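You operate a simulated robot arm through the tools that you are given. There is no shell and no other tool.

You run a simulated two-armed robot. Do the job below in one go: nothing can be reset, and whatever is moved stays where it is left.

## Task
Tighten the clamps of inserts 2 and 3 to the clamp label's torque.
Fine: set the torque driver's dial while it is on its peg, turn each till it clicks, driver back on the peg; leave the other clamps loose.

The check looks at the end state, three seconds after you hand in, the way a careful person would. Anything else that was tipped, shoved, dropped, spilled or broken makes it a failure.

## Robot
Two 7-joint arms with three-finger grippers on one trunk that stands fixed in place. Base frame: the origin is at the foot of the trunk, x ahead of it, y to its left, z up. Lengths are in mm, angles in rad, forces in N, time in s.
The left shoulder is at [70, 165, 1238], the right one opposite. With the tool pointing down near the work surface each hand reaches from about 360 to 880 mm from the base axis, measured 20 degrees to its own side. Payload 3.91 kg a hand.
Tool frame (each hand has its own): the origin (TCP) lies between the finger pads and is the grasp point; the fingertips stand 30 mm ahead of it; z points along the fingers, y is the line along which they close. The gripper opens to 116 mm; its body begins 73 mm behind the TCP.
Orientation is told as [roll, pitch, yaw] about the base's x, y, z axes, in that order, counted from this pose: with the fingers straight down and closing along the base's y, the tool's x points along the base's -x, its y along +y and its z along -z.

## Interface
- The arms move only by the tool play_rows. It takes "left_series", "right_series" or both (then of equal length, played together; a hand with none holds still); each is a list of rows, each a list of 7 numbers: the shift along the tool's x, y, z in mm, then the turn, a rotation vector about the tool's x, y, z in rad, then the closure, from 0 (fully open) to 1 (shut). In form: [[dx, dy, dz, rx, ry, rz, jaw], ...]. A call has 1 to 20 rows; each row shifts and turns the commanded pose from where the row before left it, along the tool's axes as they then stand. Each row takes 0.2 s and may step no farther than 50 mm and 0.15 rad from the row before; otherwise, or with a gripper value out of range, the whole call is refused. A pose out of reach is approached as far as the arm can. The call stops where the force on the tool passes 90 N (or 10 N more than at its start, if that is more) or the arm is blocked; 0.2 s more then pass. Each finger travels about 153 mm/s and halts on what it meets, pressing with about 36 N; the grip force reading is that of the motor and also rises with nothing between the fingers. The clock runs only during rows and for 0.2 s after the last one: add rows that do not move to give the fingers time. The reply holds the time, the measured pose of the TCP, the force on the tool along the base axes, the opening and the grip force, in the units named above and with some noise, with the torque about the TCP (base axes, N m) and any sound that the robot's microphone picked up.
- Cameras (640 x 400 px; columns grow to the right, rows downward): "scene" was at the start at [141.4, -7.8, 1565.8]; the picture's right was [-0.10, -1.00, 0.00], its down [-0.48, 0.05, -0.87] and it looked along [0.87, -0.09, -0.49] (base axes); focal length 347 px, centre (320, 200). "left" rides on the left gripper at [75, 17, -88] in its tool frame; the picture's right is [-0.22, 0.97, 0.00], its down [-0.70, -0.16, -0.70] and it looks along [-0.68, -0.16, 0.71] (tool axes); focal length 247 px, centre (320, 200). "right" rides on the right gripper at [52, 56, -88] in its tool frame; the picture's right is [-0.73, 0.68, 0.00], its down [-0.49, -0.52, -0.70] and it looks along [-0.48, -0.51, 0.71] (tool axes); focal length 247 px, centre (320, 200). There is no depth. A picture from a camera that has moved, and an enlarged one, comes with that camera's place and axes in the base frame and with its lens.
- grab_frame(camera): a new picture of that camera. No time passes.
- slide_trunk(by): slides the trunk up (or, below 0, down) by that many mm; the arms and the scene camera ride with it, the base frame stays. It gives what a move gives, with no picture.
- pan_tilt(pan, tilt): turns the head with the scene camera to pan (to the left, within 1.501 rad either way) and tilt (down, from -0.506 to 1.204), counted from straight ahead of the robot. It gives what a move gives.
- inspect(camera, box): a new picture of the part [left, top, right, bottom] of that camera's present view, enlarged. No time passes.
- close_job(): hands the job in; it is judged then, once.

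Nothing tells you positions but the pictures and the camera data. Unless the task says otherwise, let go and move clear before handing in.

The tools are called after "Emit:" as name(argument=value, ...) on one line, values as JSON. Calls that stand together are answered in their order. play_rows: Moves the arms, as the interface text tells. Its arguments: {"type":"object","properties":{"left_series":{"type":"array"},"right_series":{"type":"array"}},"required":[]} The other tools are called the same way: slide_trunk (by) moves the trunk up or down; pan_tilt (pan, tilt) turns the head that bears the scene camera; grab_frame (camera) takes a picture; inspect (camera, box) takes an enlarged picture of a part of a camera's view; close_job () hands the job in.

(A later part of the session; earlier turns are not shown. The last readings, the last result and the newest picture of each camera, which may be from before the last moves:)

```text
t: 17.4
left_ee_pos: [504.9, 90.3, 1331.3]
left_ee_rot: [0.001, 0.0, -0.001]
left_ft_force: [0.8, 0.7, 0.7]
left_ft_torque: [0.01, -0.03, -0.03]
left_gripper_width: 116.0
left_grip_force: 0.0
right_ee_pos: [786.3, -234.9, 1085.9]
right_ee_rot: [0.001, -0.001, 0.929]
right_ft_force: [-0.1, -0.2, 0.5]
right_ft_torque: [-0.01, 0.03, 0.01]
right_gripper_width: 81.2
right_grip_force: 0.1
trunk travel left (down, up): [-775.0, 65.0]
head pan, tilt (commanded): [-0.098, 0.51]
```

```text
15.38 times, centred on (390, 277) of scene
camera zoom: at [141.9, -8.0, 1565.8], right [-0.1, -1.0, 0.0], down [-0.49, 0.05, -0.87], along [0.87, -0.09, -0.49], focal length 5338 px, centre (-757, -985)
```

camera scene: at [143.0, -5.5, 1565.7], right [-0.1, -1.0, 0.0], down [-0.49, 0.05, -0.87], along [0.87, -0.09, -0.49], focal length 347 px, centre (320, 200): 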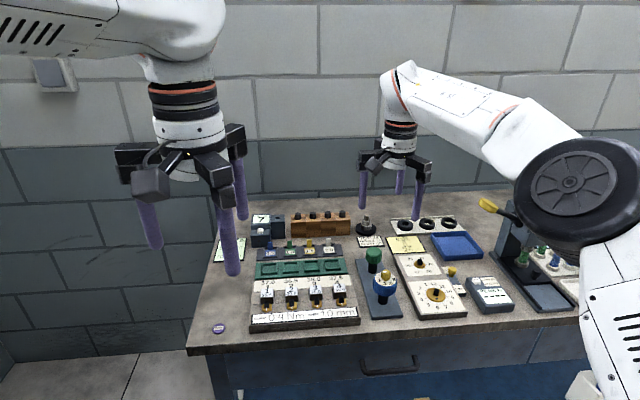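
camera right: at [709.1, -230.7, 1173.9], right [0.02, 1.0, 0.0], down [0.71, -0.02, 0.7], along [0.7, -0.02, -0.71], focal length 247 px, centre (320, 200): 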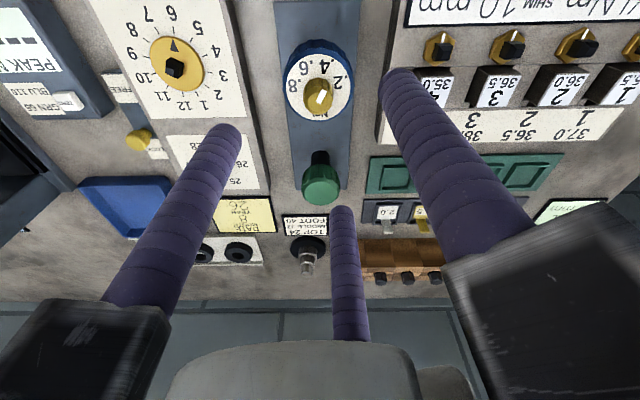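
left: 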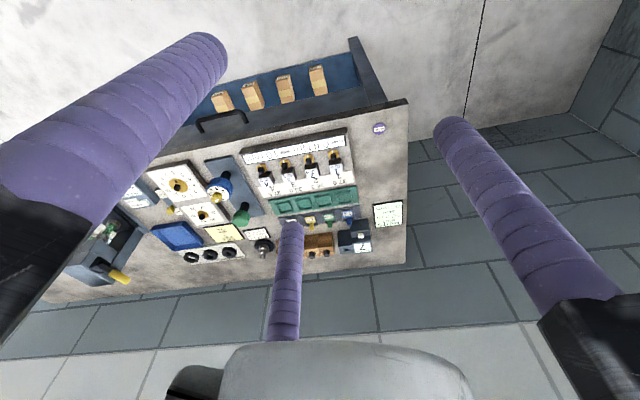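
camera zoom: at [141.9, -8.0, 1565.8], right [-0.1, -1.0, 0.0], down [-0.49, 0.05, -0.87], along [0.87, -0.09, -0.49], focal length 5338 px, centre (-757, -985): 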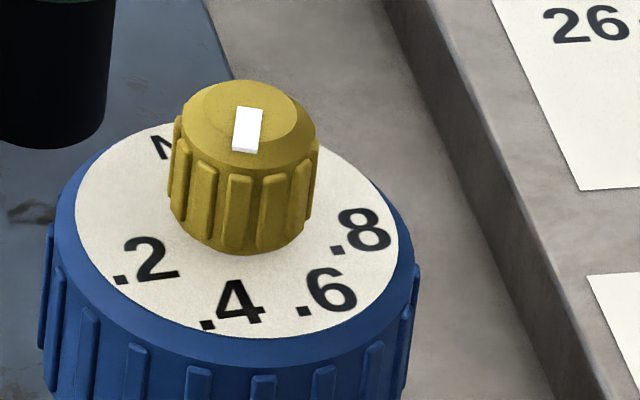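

The dial pointer now lines up with .4 from both views. Next I'll look at the clamp stems and the driver's shaft to understand how they mate.

Emit:
inspect(camera="right", box=[400, 10, 640, 160])

Emit:
inspect(camera="right", box=[250, 20, 390, 230])

Emit:
inspect(camera="scene", box=[300, 280, 330, 310])

Emit:
inspect(camera="scene", box=[360, 260, 410, 320])

```text
2.67 times, centred on (520, 85) of right
camera zoom: at [710.5, -242.2, 1173.6], right [-0.11, 0.99, 0.0], down [0.71, 0.08, 0.7], along [0.7, 0.08, -0.71], focal length 659 px, centre (-213, 507)
```

zoom: 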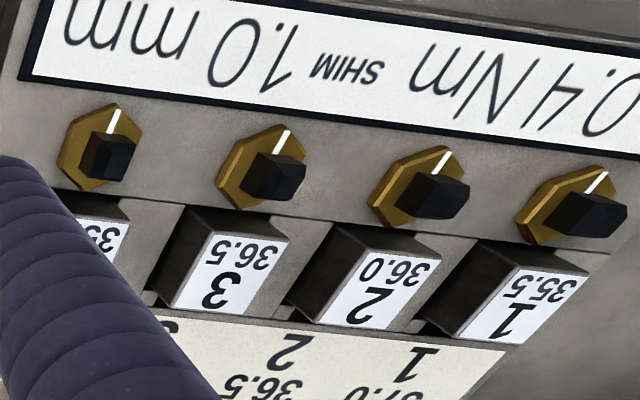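

```text
1.90 times, centred on (320, 125) of right
camera zoom: at [710.5, -242.2, 1173.6], right [-0.11, 0.99, 0.0], down [0.71, 0.08, 0.7], along [0.7, 0.08, -0.71], focal length 470 px, centre (320, 343)
```

zoom: 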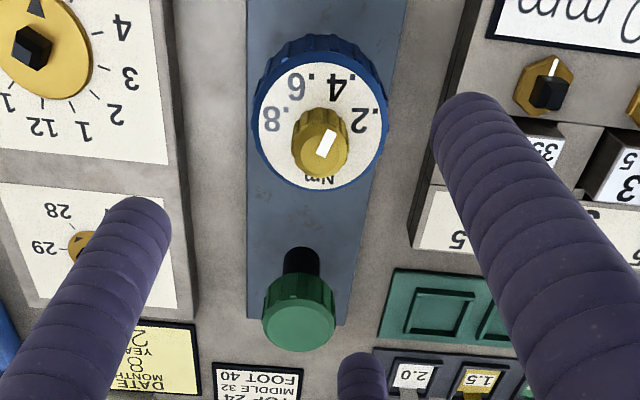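

```text
13.33 times, centred on (315, 295) of scene
camera zoom: at [141.9, -8.0, 1565.8], right [-0.1, -1.0, 0.0], down [-0.49, 0.05, -0.87], along [0.87, -0.09, -0.49], focal length 4626 px, centre (387, -1067)
```

zoom: 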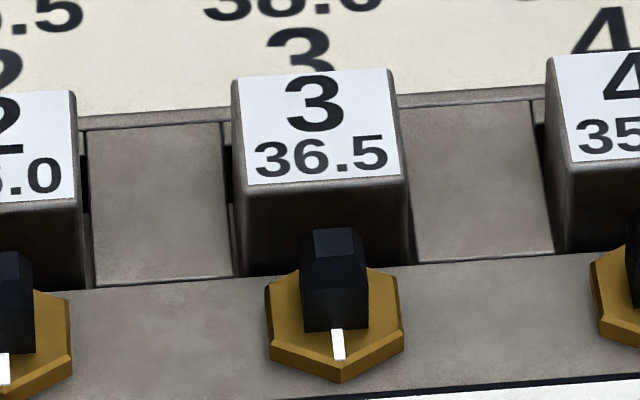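

```text
6.67 times, centred on (385, 290) of scene
camera zoom: at [141.9, -8.0, 1565.8], right [-0.1, -1.0, 0.0], down [-0.49, 0.05, -0.87], along [0.87, -0.09, -0.49], focal length 2313 px, centre (-113, -400)
```

zoom: 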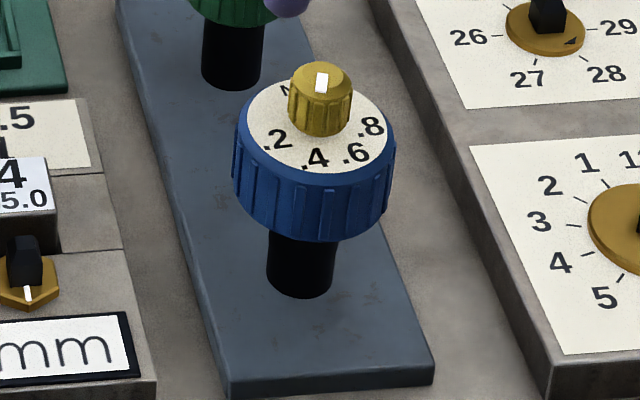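

The table is at about z = 880, the blue ring spans about z 942–968, and nuts 2 and 3 are at about (775, 2) and (775, -60), top z ≈ 912, with square stems facing the robot. Before picking up the driver, I'll move the open hand over nuts 2 and 3 and measure their offsets with the same camera.

Emit:
play_rows(right_series=[[0, 0, -40, 0, 0, 0, 0.3], [0, 0, -20, 0, 0, 0, 0.3]])

```text
t: 18.0
left_ee_pos: [504.5, 90.7, 1331.8]
left_ee_rot: [0.0, -0.003, -0.001]
left_ft_force: [-0.3, -0.7, 1.0]
left_ft_torque: [-0.01, -0.01, -0.02]
left_gripper_width: 115.9
left_grip_force: 0.1
right_ee_pos: [785.8, -235.0, 1146.9]
right_ee_rot: [0.0, 0.0, 0.931]
right_ft_force: [0.5, -0.4, -0.4]
right_ft_torque: [0.02, 0.02, 0.01]
right_gripper_width: 81.0
right_grip_force: 0.1
trunk travel left (down, up): [-775.0, 65.0]
head pan, tilt (commanded): [-0.098, 0.51]
```

Emit:
play_rows(right_series=[[-33.2, 27.85, 0, 0, 0, 0, 0.3], [-33.2, 27.85, 0, 0, 0, 0, 0.3], [-33.2, 27.85, 0, 0, 0, 0, 0.3], [-33.1, 27.85, 0, 0, 0, 0, 0.3], [0, 0, 0, 0, 0, 0, 0.3], [0, 0, 40, 0, 0, 0, 0.3], [0, 0, 40, 0, 0, 0, 0.3], [0, 0, 41, 0, 0, 0, 0.3], [0, 0, 0, 0, 0, 0, 0.3]])

Emit:
grab_frame(camera="right")

Emit:
inspect(camera="right", box=[280, 35, 360, 125])

Emit:
grab_frame(camera="scene")

```text
t: 20.0
left_ee_pos: [505.4, 90.4, 1331.8]
left_ee_rot: [0.0, 0.0, 0.0]
left_ft_force: [-0.5, 0.5, 0.3]
left_ft_torque: [-0.01, 0.03, -0.01]
left_gripper_width: 116.1
left_grip_force: 0.0
right_ee_pos: [772.6, -59.5, 1025.1]
right_ee_rot: [0.001, 0.001, 0.928]
right_ft_force: [-0.4, 0.3, 0.3]
right_ft_torque: [-0.03, -0.03, -0.01]
right_gripper_width: 80.9
right_grip_force: 0.0
trunk travel left (down, up): [-775.0, 65.0]
head pan, tilt (commanded): [-0.098, 0.51]
```

```text
taken
camera right: at [697.3, -66.5, 1112.5], right [-0.11, 0.99, 0.0], down [0.71, 0.08, 0.7], along [0.7, 0.08, -0.71], focal length 247 px, centre (320, 200)
```

right: 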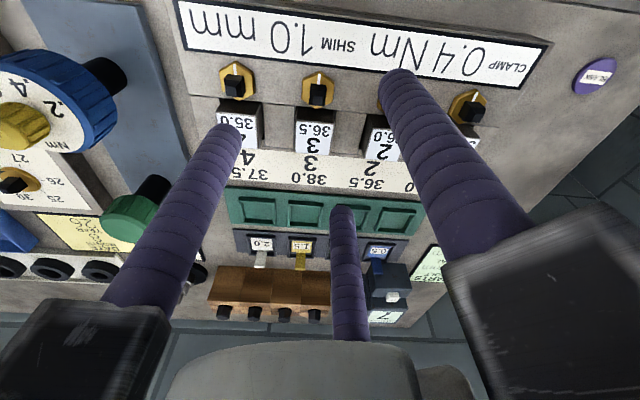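

```text
4.44 times, centred on (320, 80) of right
camera zoom: at [697.3, -66.5, 1112.5], right [-0.11, 0.99, 0.0], down [0.71, 0.08, 0.7], along [0.7, 0.08, -0.71], focal length 1098 px, centre (320, 733)
```

zoom: 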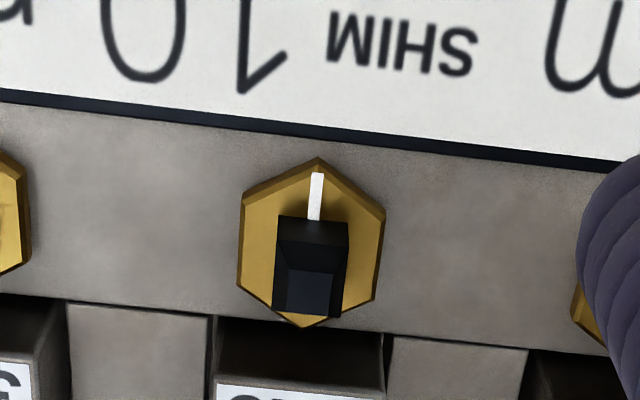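

```text
taken
camera scene: at [141.2, -7.8, 1565.9], right [-0.1, -1.0, 0.0], down [-0.48, 0.05, -0.87], along [0.87, -0.09, -0.49], focal length 347 px, centre (320, 200)
```

scene: 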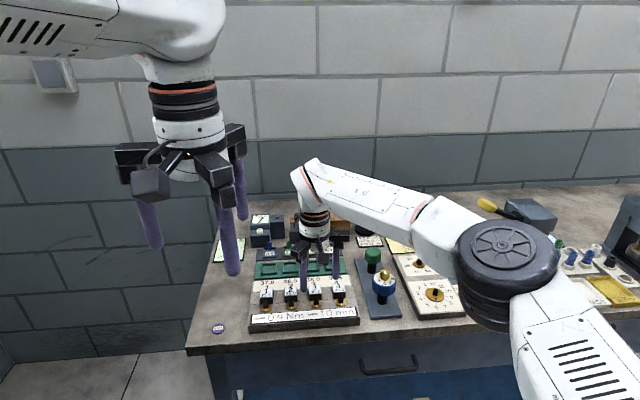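

Emit:
play_rows(right_series=[[-25, 18.6, -10, 0, 0, 0, 0.3], [-24.9, 18.6, 10, 0, 0, 0, 0.3], [0, 0, 0, 0, 0, 0, 0.3]])

Emit:
inspect(camera="right", box=[280, 35, 360, 125])

Emit:
inspect(camera="scene", box=[240, 220, 340, 330])

```text
t: 20.8
left_ee_pos: [505.3, 89.2, 1333.4]
left_ee_rot: [0.0, -0.002, 0.0]
left_ft_force: [0.0, 0.6, 0.5]
left_ft_torque: [0.05, -0.01, -0.01]
left_gripper_width: 116.2
left_grip_force: 0.0
right_ee_pos: [774.1, 0.9, 1023.6]
right_ee_rot: [0.003, 0.0, 0.928]
right_ft_force: [-0.8, -0.2, 0.3]
right_ft_torque: [0.02, -0.04, 0.01]
right_gripper_width: 81.3
right_grip_force: 0.0
trunk travel left (down, up): [-775.0, 65.0]
head pan, tilt (commanded): [-0.098, 0.51]
```

```text
4.44 times, centred on (320, 80) of right
camera zoom: at [698.3, -5.7, 1111.8], right [-0.11, 0.99, 0.0], down [0.71, 0.08, 0.7], along [0.7, 0.08, -0.71], focal length 1098 px, centre (320, 733)
```

zoom: 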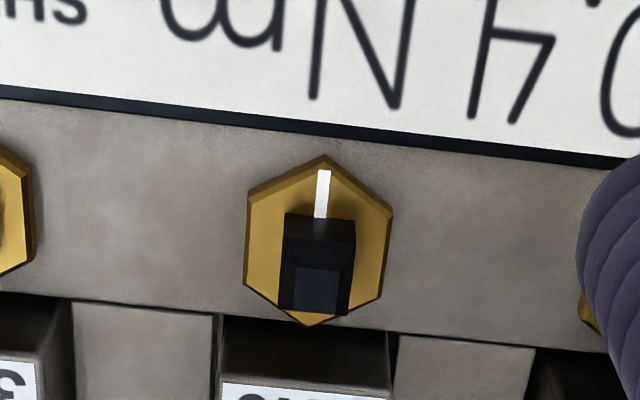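

```text
3.64 times, centred on (290, 275) of scene
camera zoom: at [141.4, -9.4, 1565.8], right [-0.1, -1.0, 0.0], down [-0.48, 0.05, -0.87], along [0.87, -0.09, -0.49], focal length 1262 px, centre (429, -73)
```

zoom: 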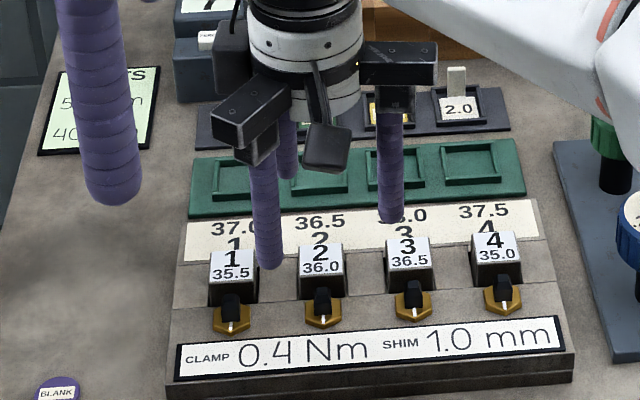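

Nut 3 lies about (-11.1, 171.1) from the driver and nut 2 about (-11.5, 234.3) from it, both square to the base axes. I'll return above the driver and re-check the centring before gripping the blue handle.

Emit:
play_rows(right_series=[[0, 0, -40, 0, 0, 0, 0.3], [0, 0, -40, 0, 0, 0, 0.3], [0, 0, -41, 0, 0, 0, 0.3], [30.4, -24.8, 0, 0, 0, 0, 0.3], [30.4, -24.8, 0, 0, 0, 0, 0.3], [30.4, -24.8, 0, 0, 0, 0, 0.3], [30.4, -24.8, 0, 0, 0, 0, 0.3], [30.4, -24.8, 0, 0, 0, 0, 0.3], [30.3, -24.9, 0, 0, 0, 0, 0.3], [0, 0, 30, 0, 0, 0, 0.25], [0, 0, 30, 0, 0, 0, 0.25], [0, 0, 0, 0, 0, 0, 0.25], [0, 0, 0, 0, 0, 0, 0.25]])

Emit:
inspect(camera="right", box=[280, 35, 360, 125])

Emit:
inspect(camera="scene", box=[350, 220, 430, 320])

```text
t: 23.6
left_ee_pos: [505.1, 90.7, 1331.9]
left_ee_rot: [0.001, 0.001, -0.001]
left_ft_force: [0.4, -0.2, -0.6]
left_ft_torque: [0.01, 0.04, -0.01]
left_gripper_width: 116.1
left_grip_force: 0.1
right_ee_pos: [785.9, -231.7, 1086.0]
right_ee_rot: [0.0, -0.002, 0.929]
right_ft_force: [-0.8, 0.1, -0.4]
right_ft_torque: [0.04, -0.01, -0.01]
right_gripper_width: 87.1
right_grip_force: 0.0
trunk travel left (down, up): [-775.0, 65.0]
head pan, tilt (commanded): [-0.098, 0.51]
```

```text
4.44 times, centred on (320, 80) of right
camera zoom: at [709.5, -239.4, 1173.7], right [-0.11, 0.99, 0.0], down [0.71, 0.08, 0.7], along [0.7, 0.08, -0.71], focal length 1098 px, centre (320, 733)
```

zoom: 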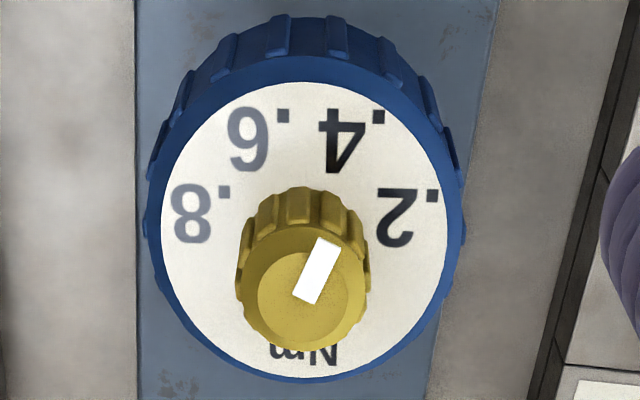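

```text
4.00 times, centred on (390, 270) of scene
camera zoom: at [141.7, -7.4, 1565.8], right [-0.1, -1.0, 0.0], down [-0.49, 0.05, -0.87], along [0.87, -0.09, -0.49], focal length 1388 px, centre (40, -80)
```

zoom: 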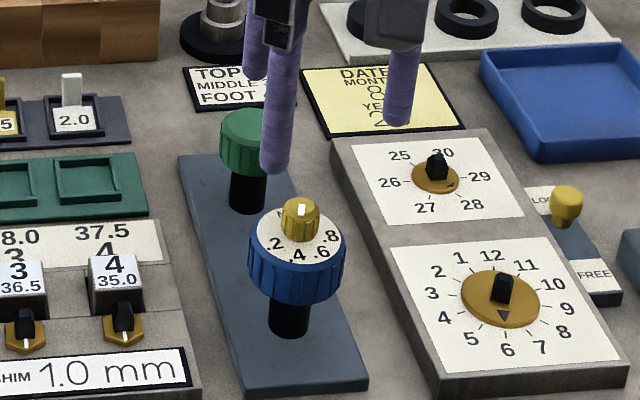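

Returning open-loop left about 2.7 mm of error, so I'll correct from the images each time. I'll re-centre now and sample the pose.

Emit:
play_rows(right_series=[[1.55, -2.28, 20, 0, 0, 0, 0.2], [0, 0, 20, 0, 0, 0, 0.2], [0, 0, 0, 0, 0, 0, 0.2], [0, 0, 0, 0, 0, 0, 0.2]])

Emit:
inspect(camera="right", box=[270, 50, 370, 150])

Emit:
play_rows(right_series=[[0, 0, 0, 0, 0, 0, 0.2]])

Emit:
play_rows(right_series=[[0, 0, 0, 0, 0, 0, 0.2]])

```text
t: 24.6
left_ee_pos: [504.7, 90.5, 1331.8]
left_ee_rot: [0.001, -0.001, -0.002]
left_ft_force: [0.5, 0.5, -0.4]
left_ft_torque: [0.03, -0.02, 0.02]
left_gripper_width: 116.1
left_grip_force: 0.1
right_ee_pos: [785.8, -236.0, 1047.2]
right_ee_rot: [-0.001, 0.001, 0.931]
right_ft_force: [0.0, 0.4, -0.4]
right_ft_torque: [0.01, 0.02, 0.01]
right_gripper_width: 92.8
right_grip_force: 0.1
trunk travel left (down, up): [-775.0, 65.0]
head pan, tilt (commanded): [-0.098, 0.51]
```

```text
4.00 times, centred on (320, 100) of right
camera zoom: at [709.5, -242.9, 1134.4], right [-0.11, 0.99, 0.0], down [0.71, 0.08, 0.7], along [0.7, 0.08, -0.71], focal length 988 px, centre (320, 600)
```

zoom: 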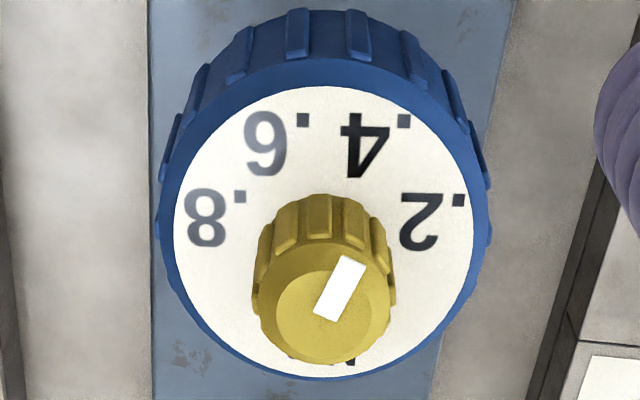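

```text
t: 25.0
left_ee_pos: [504.8, 90.6, 1332.4]
left_ee_rot: [-0.001, -0.004, -0.001]
left_ft_force: [-0.1, 0.1, -0.4]
left_ft_torque: [0.01, 0.01, 0.02]
left_gripper_width: 115.8
left_grip_force: 0.1
right_ee_pos: [785.0, -236.9, 1047.4]
right_ee_rot: [0.0, -0.002, 0.93]
right_ft_force: [-0.1, 0.0, -0.1]
right_ft_torque: [0.0, -0.01, 0.04]
right_gripper_width: 92.7
right_grip_force: 0.0
trunk travel left (down, up): [-775.0, 65.0]
head pan, tilt (commanded): [-0.098, 0.51]
```

```text
t: 25.4
left_ee_pos: [504.8, 90.9, 1332.2]
left_ee_rot: [0.0, -0.001, 0.0]
left_ft_force: [0.6, -0.5, -0.6]
left_ft_torque: [-0.01, 0.0, 0.03]
left_gripper_width: 115.9
left_grip_force: 0.0
right_ee_pos: [784.0, -235.6, 1047.0]
right_ee_rot: [-0.002, 0.0, 0.929]
right_ft_force: [0.6, -0.8, -0.3]
right_ft_torque: [0.01, -0.02, 0.02]
right_gripper_width: 93.0
right_grip_force: 0.1
trunk travel left (down, up): [-775.0, 65.0]
head pan, tilt (commanded): [-0.098, 0.51]
```

Emit:
play_rows(right_series=[[-1.14, 0.1, 20, 0, 0, 0, 0.2], [0, 0, 25, 0, 0, 0, 0.2], [0, 0, 25, 0, 0, 0, 0.2], [0, 0, 18, 0, 0, 0, 0.2], [0, 0, 0, 0, 0, 0, 0.2]])

Emit:
inspect(camera="scene", box=[355, 235, 425, 315])

Emit:
inspect(camera="right", box=[200, 60, 440, 220])

Emit:
inspect(camera="left", box=[180, 140, 280, 230])

```text
t: 26.6
left_ee_pos: [505.6, 90.8, 1331.9]
left_ee_rot: [-0.001, -0.002, 0.0]
left_ft_force: [-0.4, 0.0, 0.2]
left_ft_torque: [-0.03, -0.04, 0.0]
left_gripper_width: 115.8
left_grip_force: 0.1
right_ee_pos: [786.8, -235.3, 958.6]
right_ee_rot: [0.0, 0.0, 0.929]
right_ft_force: [0.9, 0.4, 0.1]
right_ft_torque: [-0.01, 0.01, -0.01]
right_gripper_width: 92.7
right_grip_force: 0.1
trunk travel left (down, up): [-775.0, 65.0]
head pan, tilt (commanded): [-0.098, 0.51]
```

```text
5.00 times, centred on (390, 275) of scene
camera zoom: at [141.2, -7.7, 1565.9], right [-0.1, -1.0, 0.0], down [-0.48, 0.05, -0.87], along [0.87, -0.09, -0.49], focal length 1735 px, centre (-30, -175)
```

zoom: 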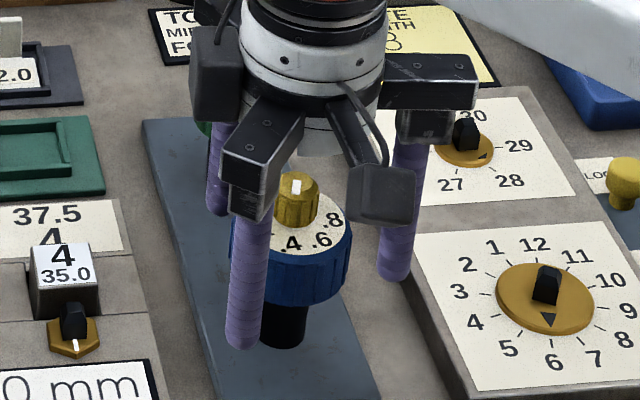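

```text
2.50 times, centred on (320, 140) of right
camera zoom: at [711.4, -242.0, 1045.7], right [-0.11, 0.99, 0.0], down [0.71, 0.08, 0.7], along [0.7, 0.08, -0.71], focal length 617 px, centre (320, 350)
```

zoom: 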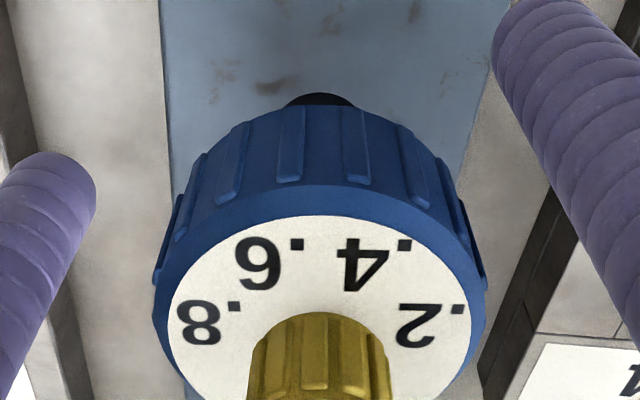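

```text
4.44 times, centred on (230, 185) of left
camera zoom: at [430.5, 108.9, 1420.0], right [0.22, 0.97, 0.0], down [0.7, -0.16, 0.7], along [0.68, -0.16, -0.71], focal length 1098 px, centre (720, 267)
```

zoom: 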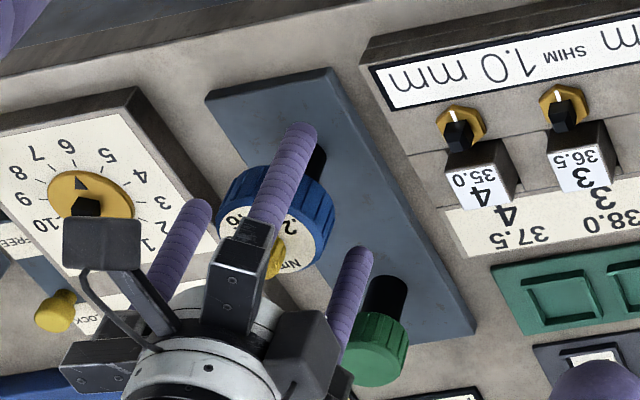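

Emit:
play_rows(right_series=[[0, 0, 0, 0, 0, 0, 0.35], [0, 0, 0, 0, 0, 0, 0.42], [0, 0, 0, 0, 0, 0, 0.48], [0, 0, 0, 0, 0, 0, 0.52], [0, 0, 0, 0, 0, 0, 0.55], [0, 0, 0, 0, 0, 0, 0.55]])

Emit:
inspect(camera="right", box=[200, 60, 440, 220])

```text
t: 28.0
left_ee_pos: [504.2, 89.6, 1332.4]
left_ee_rot: [0.001, -0.002, 0.001]
left_ft_force: [0.2, -0.7, -0.3]
left_ft_torque: [0.02, 0.0, -0.03]
left_gripper_width: 116.0
left_grip_force: 0.1
right_ee_pos: [785.1, -234.0, 958.7]
right_ee_rot: [0.0, -0.001, 0.928]
right_ft_force: [-7.8, -0.1, 0.3]
right_ft_torque: [0.03, 0.41, -0.05]
right_gripper_width: 56.7
right_grip_force: 36.1
trunk travel left (down, up): [-775.0, 65.0]
head pan, tilt (commanded): [-0.098, 0.51]
```

```text
2.50 times, centred on (320, 140) of right
camera zoom: at [710.3, -242.0, 1046.1], right [-0.11, 0.99, 0.0], down [0.71, 0.08, 0.7], along [0.7, 0.08, -0.71], focal length 617 px, centre (320, 350)
```

zoom: 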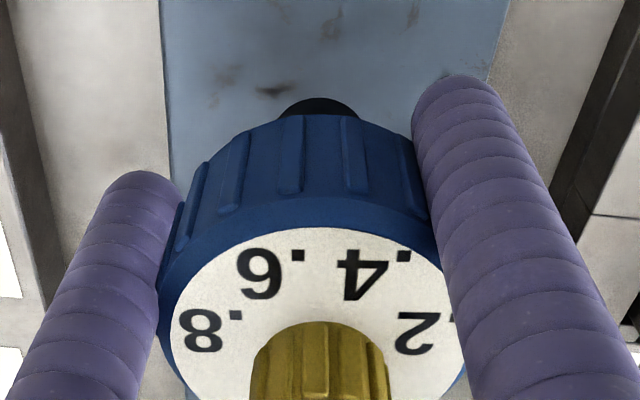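

Emit:
play_rows(right_series=[[0.6, 0.8, 0, 0, 0, 0, 0.6], [0, 0, 0, 0, 0, 0, 0.6]])

```text
t: 28.6
left_ee_pos: [505.1, 91.1, 1332.2]
left_ee_rot: [0.001, -0.002, 0.0]
left_ft_force: [0.3, -1.3, -0.5]
left_ft_torque: [-0.03, 0.05, 0.0]
left_gripper_width: 116.0
left_grip_force: 0.0
right_ee_pos: [784.8, -234.2, 957.3]
right_ee_rot: [-0.001, 0.0, 0.93]
right_ft_force: [-2.4, -1.0, -1.2]
right_ft_torque: [-0.05, 0.09, 0.0]
right_gripper_width: 56.8
right_grip_force: 35.9
trunk travel left (down, up): [-775.0, 65.0]
head pan, tilt (commanded): [-0.098, 0.51]
```

Emit:
play_rows(right_series=[[0.3, 0.4, 0, 0, 0, 0, 0.6], [0, 0, 0, 0, 0, 0, 0.6]])

Emit:
play_rows(right_series=[[0, 0, 0, 0, 0, 0, 0.6]])

Emit:
play_rows(right_series=[[0, 0, 0, 0, 0, 0, 0.6]])

Emit:
play_rows(right_series=[[0, 0, 0, 0, 0, 0, 0.6]])

Emit:
play_rows(right_series=[[0, 0, 0, 0, 0, 0, 0.6]])

```text
t: 29.2
left_ee_pos: [506.2, 90.1, 1332.5]
left_ee_rot: [-0.001, -0.001, -0.001]
left_ft_force: [-0.1, -1.5, 0.3]
left_ft_torque: [0.05, -0.02, 0.03]
left_gripper_width: 115.8
left_grip_force: 0.1
right_ee_pos: [786.2, -235.1, 958.9]
right_ee_rot: [-0.002, 0.002, 0.927]
right_ft_force: [3.1, -1.5, 2.2]
right_ft_torque: [-0.11, -0.22, 0.0]
right_gripper_width: 56.9
right_grip_force: 36.0
trunk travel left (down, up): [-775.0, 65.0]
head pan, tilt (commanded): [-0.098, 0.51]
```

```text
t: 29.6
left_ee_pos: [506.8, 90.5, 1332.1]
left_ee_rot: [-0.001, -0.001, 0.002]
left_ft_force: [0.1, 0.5, 0.0]
left_ft_torque: [0.0, 0.01, 0.04]
left_gripper_width: 116.1
left_grip_force: 0.1
right_ee_pos: [786.0, -234.3, 959.1]
right_ee_rot: [-0.001, 0.0, 0.929]
right_ft_force: [4.8, -3.0, 2.8]
right_ft_torque: [-0.08, -0.33, -0.02]
right_gripper_width: 56.8
right_grip_force: 36.1
trunk travel left (down, up): [-775.0, 65.0]
head pan, tilt (commanded): [-0.098, 0.51]
```

```text
t: 30.0
left_ee_pos: [505.2, 89.6, 1332.6]
left_ee_rot: [0.0, 0.001, 0.001]
left_ft_force: [-0.4, -0.2, -0.1]
left_ft_torque: [-0.02, 0.01, 0.01]
left_gripper_width: 116.0
left_grip_force: 0.0
right_ee_pos: [785.4, -234.4, 958.1]
right_ee_rot: [0.0, -0.001, 0.929]
right_ft_force: [6.6, -2.3, 5.1]
right_ft_torque: [-0.08, -0.47, -0.03]
right_gripper_width: 56.7
right_grip_force: 36.1
trunk travel left (down, up): [-775.0, 65.0]
head pan, tilt (commanded): [-0.098, 0.51]
```

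```text
t: 30.4
left_ee_pos: [504.6, 90.1, 1330.5]
left_ee_rot: [0.002, -0.001, 0.0]
left_ft_force: [0.3, 0.5, -0.5]
left_ft_torque: [0.01, -0.01, -0.04]
left_gripper_width: 116.1
left_grip_force: 0.1
right_ee_pos: [784.5, -234.7, 957.7]
right_ee_rot: [0.001, 0.0, 0.93]
right_ft_force: [7.3, -2.7, 5.8]
right_ft_torque: [-0.13, -0.49, -0.05]
right_gripper_width: 57.0
right_grip_force: 35.7
trunk travel left (down, up): [-775.0, 65.0]
head pan, tilt (commanded): [-0.098, 0.51]
```

```text
t: 30.8
left_ee_pos: [505.7, 90.3, 1332.0]
left_ee_rot: [0.002, 0.001, 0.0]
left_ft_force: [0.7, -0.2, 1.0]
left_ft_torque: [-0.01, 0.02, -0.02]
left_gripper_width: 116.2
left_grip_force: 0.1
right_ee_pos: [784.9, -235.6, 958.7]
right_ee_rot: [0.0, 0.001, 0.927]
right_ft_force: [7.7, -3.2, 5.1]
right_ft_torque: [-0.13, -0.55, -0.06]
right_gripper_width: 57.0
right_grip_force: 36.1
trunk travel left (down, up): [-775.0, 65.0]
head pan, tilt (commanded): [-0.098, 0.51]
```

The reading shows the arm settles slowly (the force creeps towards a steady value), so I'll allow settling time. I'm relieving the side load before lifting.

Emit:
play_rows(right_series=[[-0.06, -0.58, -0.4, 0, 0, 0, 0.6], [0, 0, 0, 0, 0, 0, 0.6], [0, 0, 0, 0, 0, 0, 0.6], [0, 0, 0, 0, 0, 0, 0.6], [0, 0, 0, 0, 0, 0, 0.6], [0, 0, 0, 0, 0, 0, 0.6], [0, 0, 0, 0, 0, 0, 0.6], [0, 0, 0, 0, 0, 0, 0.6]])

Emit:
play_rows(right_series=[[0, 0, 0, 0, 0, 0, 0.6], [0, 0, 0, 0, 0, 0, 0.6], [0, 0, 0, 0, 0, 0, 0.6]])

```text
t: 32.6
left_ee_pos: [505.3, 91.0, 1331.9]
left_ee_rot: [0.0, -0.003, 0.0]
left_ft_force: [0.4, 0.5, 0.2]
left_ft_torque: [-0.02, 0.01, -0.01]
left_gripper_width: 116.1
left_grip_force: 0.1
right_ee_pos: [785.5, -234.6, 958.6]
right_ee_rot: [-0.001, 0.0, 0.933]
right_ft_force: [2.6, 0.2, 2.5]
right_ft_torque: [0.09, -0.13, -0.01]
right_gripper_width: 56.5
right_grip_force: 36.0
trunk travel left (down, up): [-775.0, 65.0]
head pan, tilt (commanded): [-0.098, 0.51]
```

```text
t: 33.4
left_ee_pos: [504.7, 91.0, 1333.3]
left_ee_rot: [0.0, -0.002, 0.0]
left_ft_force: [0.4, 0.6, 0.6]
left_ft_torque: [0.01, 0.0, -0.02]
left_gripper_width: 115.9
left_grip_force: 0.1
right_ee_pos: [785.5, -234.9, 957.6]
right_ee_rot: [0.0, 0.0, 0.931]
right_ft_force: [0.3, 0.9, 1.2]
right_ft_torque: [0.1, -0.02, 0.03]
right_gripper_width: 56.7
right_grip_force: 36.2
trunk travel left (down, up): [-775.0, 65.0]
head pan, tilt (commanded): [-0.098, 0.51]
```

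The load is relieved and the driver is held (grip 36 N) at TCP ≈ (785.3, -234.6, 958.3), yaw 0.93. I'm lifting it straight off the peg now.

Emit:
play_rows(right_series=[[0, 0, -5, 0, 0, 0, 0.6], [0, 0, -5, 0, 0, 0, 0.6], [0, 0, 0, 0, 0, 0, 0.6]])

Emit:
inspect(camera="scene", box=[355, 235, 425, 315])

```text
t: 34.2
left_ee_pos: [506.2, 90.3, 1332.1]
left_ee_rot: [-0.001, 0.0, -0.001]
left_ft_force: [-0.1, 0.9, -0.3]
left_ft_torque: [-0.01, -0.01, 0.01]
left_gripper_width: 115.7
left_grip_force: 0.0
right_ee_pos: [785.8, -234.3, 968.3]
right_ee_rot: [0.001, 0.001, 0.931]
right_ft_force: [-0.1, 0.3, -2.9]
right_ft_torque: [0.02, -0.01, -0.01]
right_gripper_width: 56.7
right_grip_force: 36.3
trunk travel left (down, up): [-775.0, 65.0]
head pan, tilt (commanded): [-0.098, 0.51]
```

```text
5.00 times, centred on (390, 275) of scene
camera zoom: at [142.0, -7.9, 1565.8], right [-0.1, -1.0, 0.0], down [-0.49, 0.05, -0.87], along [0.87, -0.09, -0.49], focal length 1735 px, centre (-30, -175)
```

zoom: 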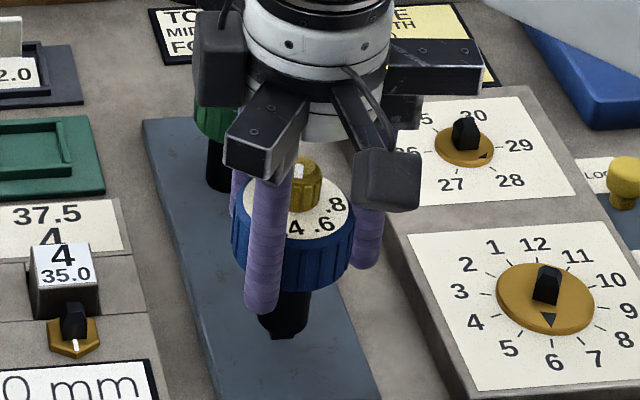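

Emit:
play_rows(right_series=[[0, 0, -10, 0, 0, 0, 0.6], [0, 0, -15, 0, 0, 0, 0.6], [0, 0, -20, 0, 0, 0, 0.6], [0, 0, -25, 0, 0, 0, 0.6], [0, 0, 0, 0, 0, 0, 0.6]])

Emit:
inspect(camera="scene", box=[355, 215, 425, 315])

Emit:
inspect(camera="left", box=[180, 140, 280, 230])

Emit:
inspect(camera="right", box=[200, 0, 440, 220])

```text
t: 35.4
left_ee_pos: [505.3, 90.0, 1331.1]
left_ee_rot: [0.0, 0.0, -0.001]
left_ft_force: [-0.4, 0.2, 0.2]
left_ft_torque: [0.01, 0.01, 0.03]
left_gripper_width: 116.0
left_grip_force: 0.0
right_ee_pos: [784.6, -235.2, 1037.3]
right_ee_rot: [0.004, -0.001, 0.928]
right_ft_force: [-0.2, 0.7, -3.1]
right_ft_torque: [0.0, 0.0, -0.01]
right_gripper_width: 56.9
right_grip_force: 36.2
trunk travel left (down, up): [-775.0, 65.0]
head pan, tilt (commanded): [-0.098, 0.51]
```

```text
4.00 times, centred on (390, 265) of scene
camera zoom: at [142.2, -8.1, 1565.7], right [-0.1, -1.0, 0.0], down [-0.49, 0.05, -0.87], along [0.87, -0.09, -0.49], focal length 1388 px, centre (40, -60)
```

zoom: 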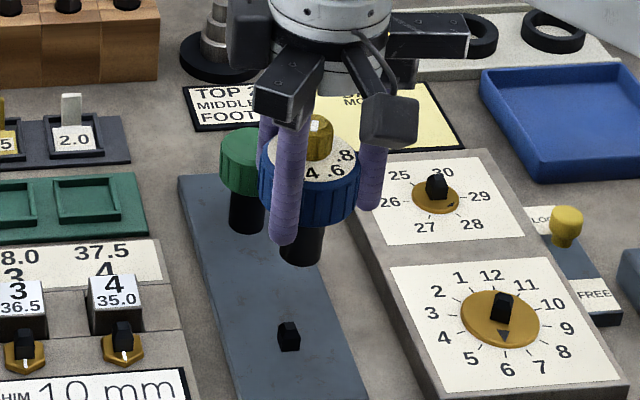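

```text
4.44 times, centred on (230, 185) of left
camera zoom: at [431.4, 108.6, 1419.7], right [0.22, 0.97, 0.0], down [0.7, -0.16, 0.7], along [0.68, -0.16, -0.71], focal length 1098 px, centre (720, 267)
```

zoom: 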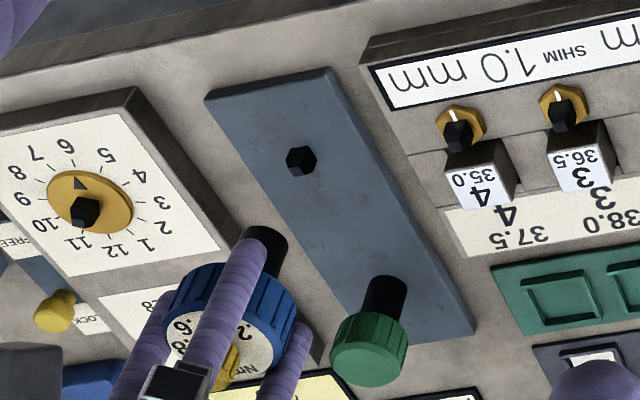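

```text
1.82 times, centred on (320, 110) of right
camera zoom: at [709.2, -242.8, 1124.8], right [-0.11, 0.99, 0.0], down [0.71, 0.08, 0.7], along [0.7, 0.08, -0.71], focal length 449 px, centre (320, 364)
```

zoom: 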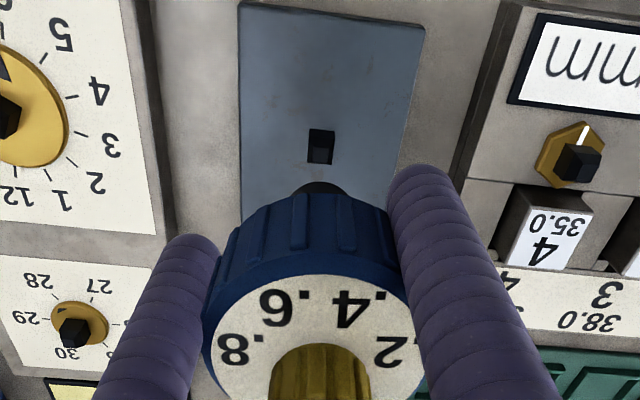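

Emit:
inspect(camera="right", box=[300, 70, 345, 105])

Emit:
inspect(camera="scene", box=[380, 275, 400, 295])

Emit:
inspect(camera="left", box=[220, 165, 250, 190])

```text
11.43 times, centred on (322, 88) of right
camera zoom: at [709.2, -242.8, 1124.8], right [-0.11, 0.99, 0.0], down [0.71, 0.08, 0.7], along [0.7, 0.08, -0.71], focal length 2823 px, centre (291, 1486)
```

zoom: 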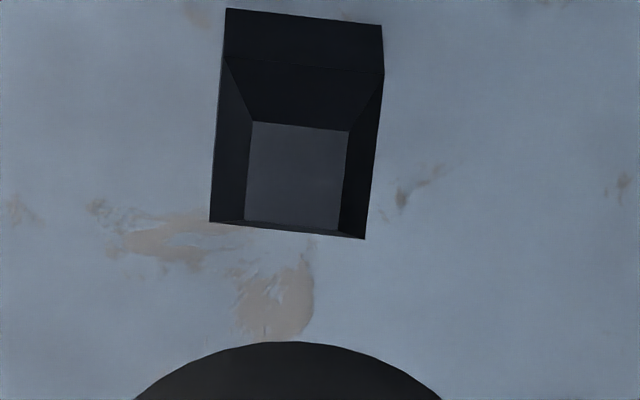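

```text
16.00 times, centred on (390, 285) of scene
camera zoom: at [142.2, -8.1, 1565.7], right [-0.1, -1.0, 0.0], down [-0.49, 0.05, -0.87], along [0.87, -0.09, -0.49], focal length 5551 px, centre (-800, -1160)
```

zoom: 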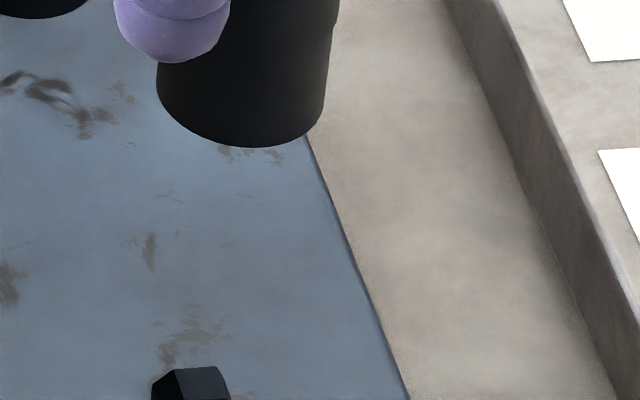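

```text
16.00 times, centred on (235, 178) of left
camera zoom: at [431.4, 108.6, 1419.7], right [0.22, 0.97, 0.0], down [0.7, -0.16, 0.7], along [0.68, -0.16, -0.71], focal length 3952 px, centre (1680, 560)
```

zoom: 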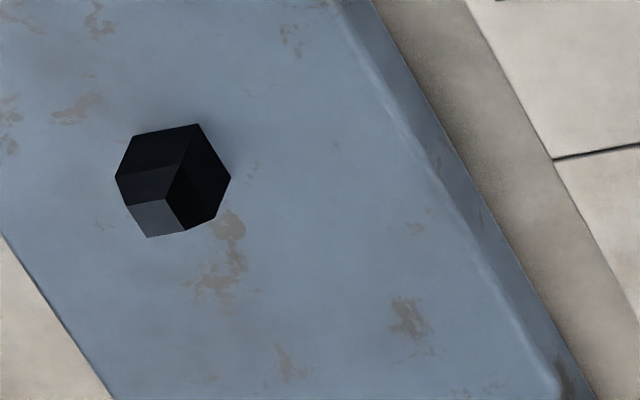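

Emit:
inspect(camera="right", box=[270, 140, 370, 220])

```text
5.00 times, centred on (320, 180) of right
camera zoom: at [709.2, -242.8, 1124.8], right [-0.11, 0.99, 0.0], down [0.71, 0.08, 0.7], along [0.7, 0.08, -0.71], focal length 1235 px, centre (320, 300)
```

zoom: 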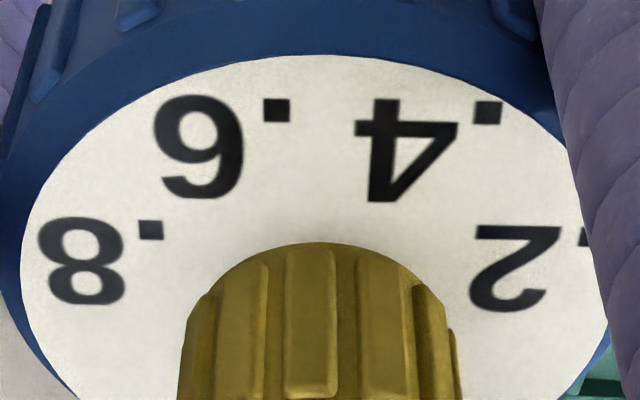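

Emit:
inspect(camera="scene", box=[372, 278, 402, 298])

Emit:
inspect(camera="scene", box=[300, 288, 330, 308])

Emit:
inspect(camera="scene", box=[276, 289, 306, 309])

Emit:
inspect(camera="left", box=[273, 153, 303, 173])

Emit:
inspect(camera="left", box=[298, 148, 328, 168])

Emit:
inspect(camera="left", box=[220, 168, 250, 188])

```text
16.00 times, centred on (387, 288) of scene
camera zoom: at [142.2, -8.1, 1565.7], right [-0.1, -1.0, 0.0], down [-0.49, 0.05, -0.87], along [0.87, -0.09, -0.49], focal length 5551 px, centre (-752, -1208)
```

zoom: 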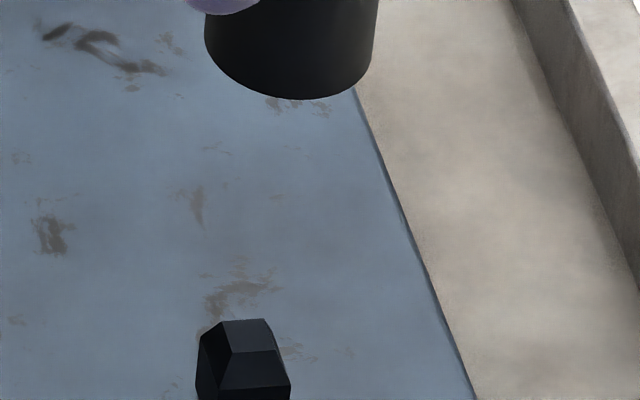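

```text
16.00 times, centred on (315, 298) of scene
camera zoom: at [142.2, -8.1, 1565.7], right [-0.1, -1.0, 0.0], down [-0.49, 0.05, -0.87], along [0.87, -0.09, -0.49], focal length 5551 px, centre (400, -1368)
```

zoom: 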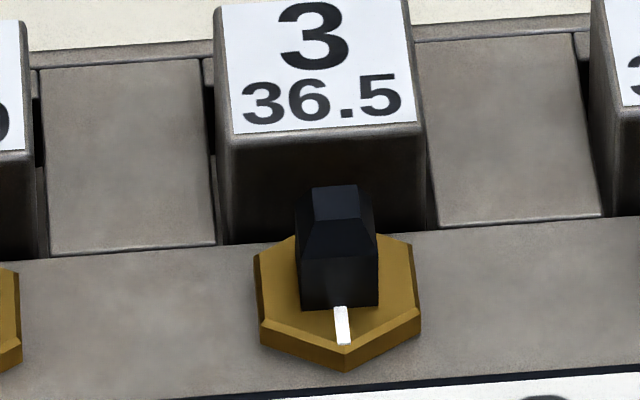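

```text
16.00 times, centred on (291, 299) of scene
camera zoom: at [142.2, -8.1, 1565.7], right [-0.1, -1.0, 0.0], down [-0.49, 0.05, -0.87], along [0.87, -0.09, -0.49], focal length 5551 px, centre (784, -1384)
```

zoom: 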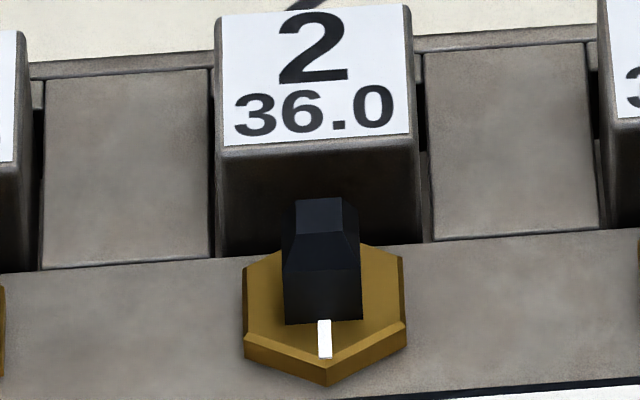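

```text
16.00 times, centred on (288, 163) of left
camera zoom: at [431.4, 108.6, 1419.7], right [0.22, 0.97, 0.0], down [0.7, -0.16, 0.7], along [0.68, -0.16, -0.71], focal length 3952 px, centre (832, 792)
```

zoom: 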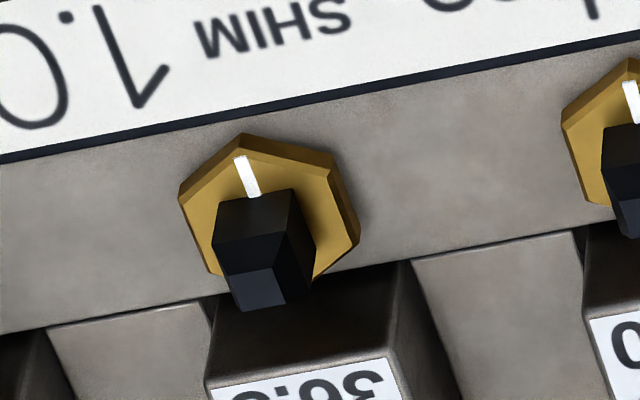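

```text
16.00 times, centred on (313, 158) of left
camera zoom: at [431.4, 108.6, 1419.7], right [0.22, 0.97, 0.0], down [0.7, -0.16, 0.7], along [0.68, -0.16, -0.71], focal length 3952 px, centre (432, 872)
```

zoom: 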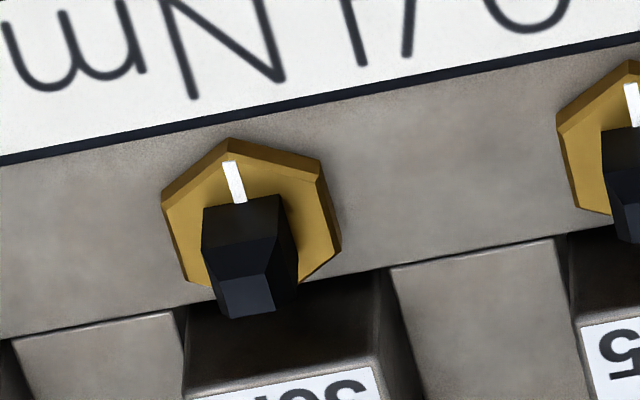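

```text
16.00 times, centred on (235, 178) of left
camera zoom: at [431.4, 108.6, 1419.7], right [0.22, 0.97, 0.0], down [0.7, -0.16, 0.7], along [0.68, -0.16, -0.71], focal length 3952 px, centre (1680, 552)
```

zoom: 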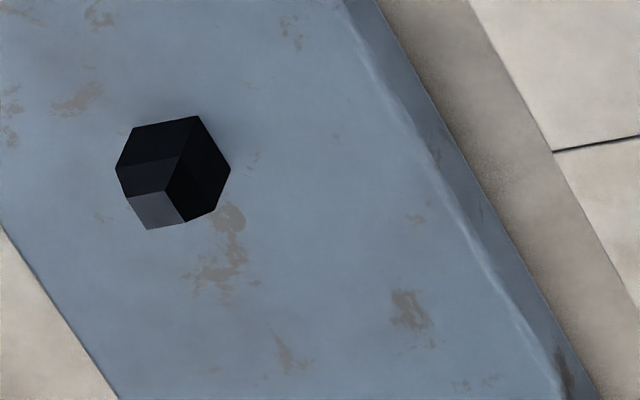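

The peg is a 12 mm square stem like those on the clamps, aligned to the base axes. The handle sits about 5.6° off, so I'll straighten it and carry it at this safe height to above clamp 3 at about (771, -60.5).

Emit:
play_rows(right_series=[[0, 0, 0, 0, 0, 0.049, 0.6], [0, 0, 0, 0, 0, 0.049, 0.6], [-23.84, 25.54, 0, 0, 0, 0, 0.6], [-23.84, 25.54, 0, 0, 0, 0, 0.6], [-23.84, 25.54, 0, 0, 0, 0, 0.6], [-23.84, 25.54, 0, 0, 0, 0, 0.6], [-23.84, 25.54, 0, 0, 0, 0, 0.6], [0, 0, 0, 0, 0, 0, 0.6], [0, 0, 0, 0, 0, 0, 0.6], [0, 0, 0, 0, 0, 0, 0.6], [0, 0, 0, 0, 0, 0, 0.6], [0, 0, 0, 0, 0, 0, 0.6], [0, 0, 0, 0, 0, 0, 0.6]])

Emit:
play_rows(right_series=[[0, 0, 0, 0, 0, 0, 0.6]])

Emit:
play_rows(right_series=[[0, 0, 0, 0, 0, 0, 0.6]])

Emit:
play_rows(right_series=[[0, 0, 0, 0, 0, 0, 0.6]])

Emit:
inspect(camera="scene", box=[280, 230, 360, 320])

Emit:
inspect(camera="left", box=[240, 130, 340, 210])

Emit:
inspect(camera="right", box=[200, 0, 440, 220])

```text
t: 38.2
left_ee_pos: [505.6, 90.9, 1331.5]
left_ee_rot: [0.0, -0.001, 0.0]
left_ft_force: [-0.7, -0.3, 0.6]
left_ft_torque: [-0.01, 0.04, 0.01]
left_gripper_width: 115.9
left_grip_force: 0.0
right_ee_pos: [770.9, -60.4, 1038.1]
right_ee_rot: [0.0, -0.001, 0.83]
right_ft_force: [0.3, 0.1, -2.0]
right_ft_torque: [0.01, 0.0, -0.01]
right_gripper_width: 56.8
right_grip_force: 36.4
trunk travel left (down, up): [-775.0, 65.0]
head pan, tilt (commanded): [-0.098, 0.51]
```

```text
t: 38.6
left_ee_pos: [505.4, 90.9, 1331.4]
left_ee_rot: [0.001, -0.001, -0.001]
left_ft_force: [0.2, 0.1, 0.0]
left_ft_torque: [-0.03, -0.01, 0.02]
left_gripper_width: 115.8
left_grip_force: 0.0
right_ee_pos: [771.5, -61.2, 1038.3]
right_ee_rot: [-0.001, 0.0, 0.83]
right_ft_force: [-0.5, 0.1, -2.5]
right_ft_torque: [0.02, 0.0, -0.02]
right_gripper_width: 56.9
right_grip_force: 35.6
trunk travel left (down, up): [-775.0, 65.0]
head pan, tilt (commanded): [-0.098, 0.51]
```

```text
t: 39.0
left_ee_pos: [505.5, 90.8, 1332.2]
left_ee_rot: [0.0, -0.001, 0.0]
left_ft_force: [1.0, 0.5, 0.4]
left_ft_torque: [-0.03, -0.01, 0.04]
left_gripper_width: 116.0
left_grip_force: 0.0
right_ee_pos: [772.5, -60.9, 1038.0]
right_ee_rot: [0.0, 0.0, 0.83]
right_ft_force: [0.0, 0.4, -1.6]
right_ft_torque: [-0.04, -0.01, 0.01]
right_gripper_width: 56.9
right_grip_force: 35.5
trunk travel left (down, up): [-775.0, 65.0]
head pan, tilt (commanded): [-0.098, 0.51]
```

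```text
t: 39.4
left_ee_pos: [504.3, 91.6, 1331.4]
left_ee_rot: [0.001, -0.001, -0.001]
left_ft_force: [-0.4, -0.2, -0.7]
left_ft_torque: [-0.02, 0.0, -0.01]
left_gripper_width: 116.0
left_grip_force: 0.0
right_ee_pos: [772.3, -61.1, 1038.1]
right_ee_rot: [0.0, 0.0, 0.829]
right_ft_force: [0.6, -0.5, -2.1]
right_ft_torque: [0.01, -0.01, -0.02]
right_gripper_width: 57.0
right_grip_force: 35.9
trunk travel left (down, up): [-775.0, 65.0]
head pan, tilt (commanded): [-0.098, 0.51]
```

```text
4.44 times, centred on (320, 275) of scene
camera zoom: at [141.8, -7.8, 1565.8], right [-0.1, -1.0, 0.0], down [-0.49, 0.05, -0.87], along [0.87, -0.09, -0.49], focal length 1542 px, centre (320, -133)
```

zoom: 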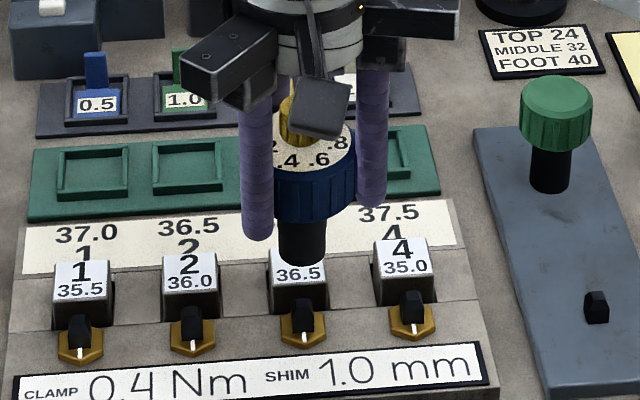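

```text
5.00 times, centred on (290, 170) of left
camera zoom: at [431.0, 108.9, 1419.9], right [0.22, 0.97, 0.0], down [0.7, -0.16, 0.7], along [0.68, -0.16, -0.71], focal length 1235 px, centre (470, 350)
```

zoom: 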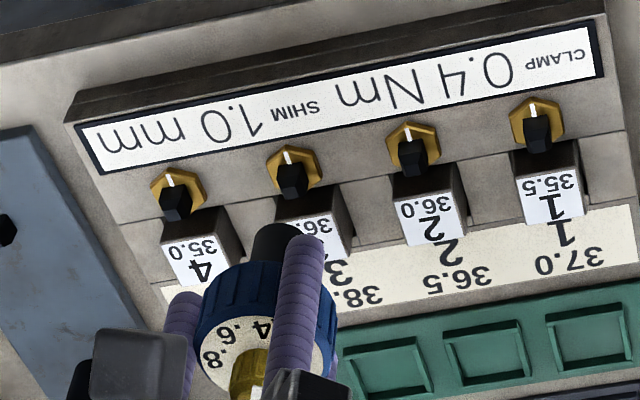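

```text
1.82 times, centred on (320, 110) of right
camera zoom: at [696.0, -60.9, 1125.9], right [-0.01, 1.0, 0.0], down [0.71, 0.01, 0.7], along [0.7, 0.01, -0.71], focal length 449 px, centre (320, 364)
```

zoom: 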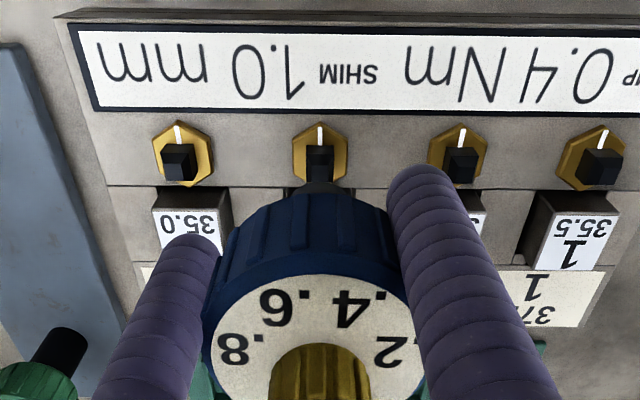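

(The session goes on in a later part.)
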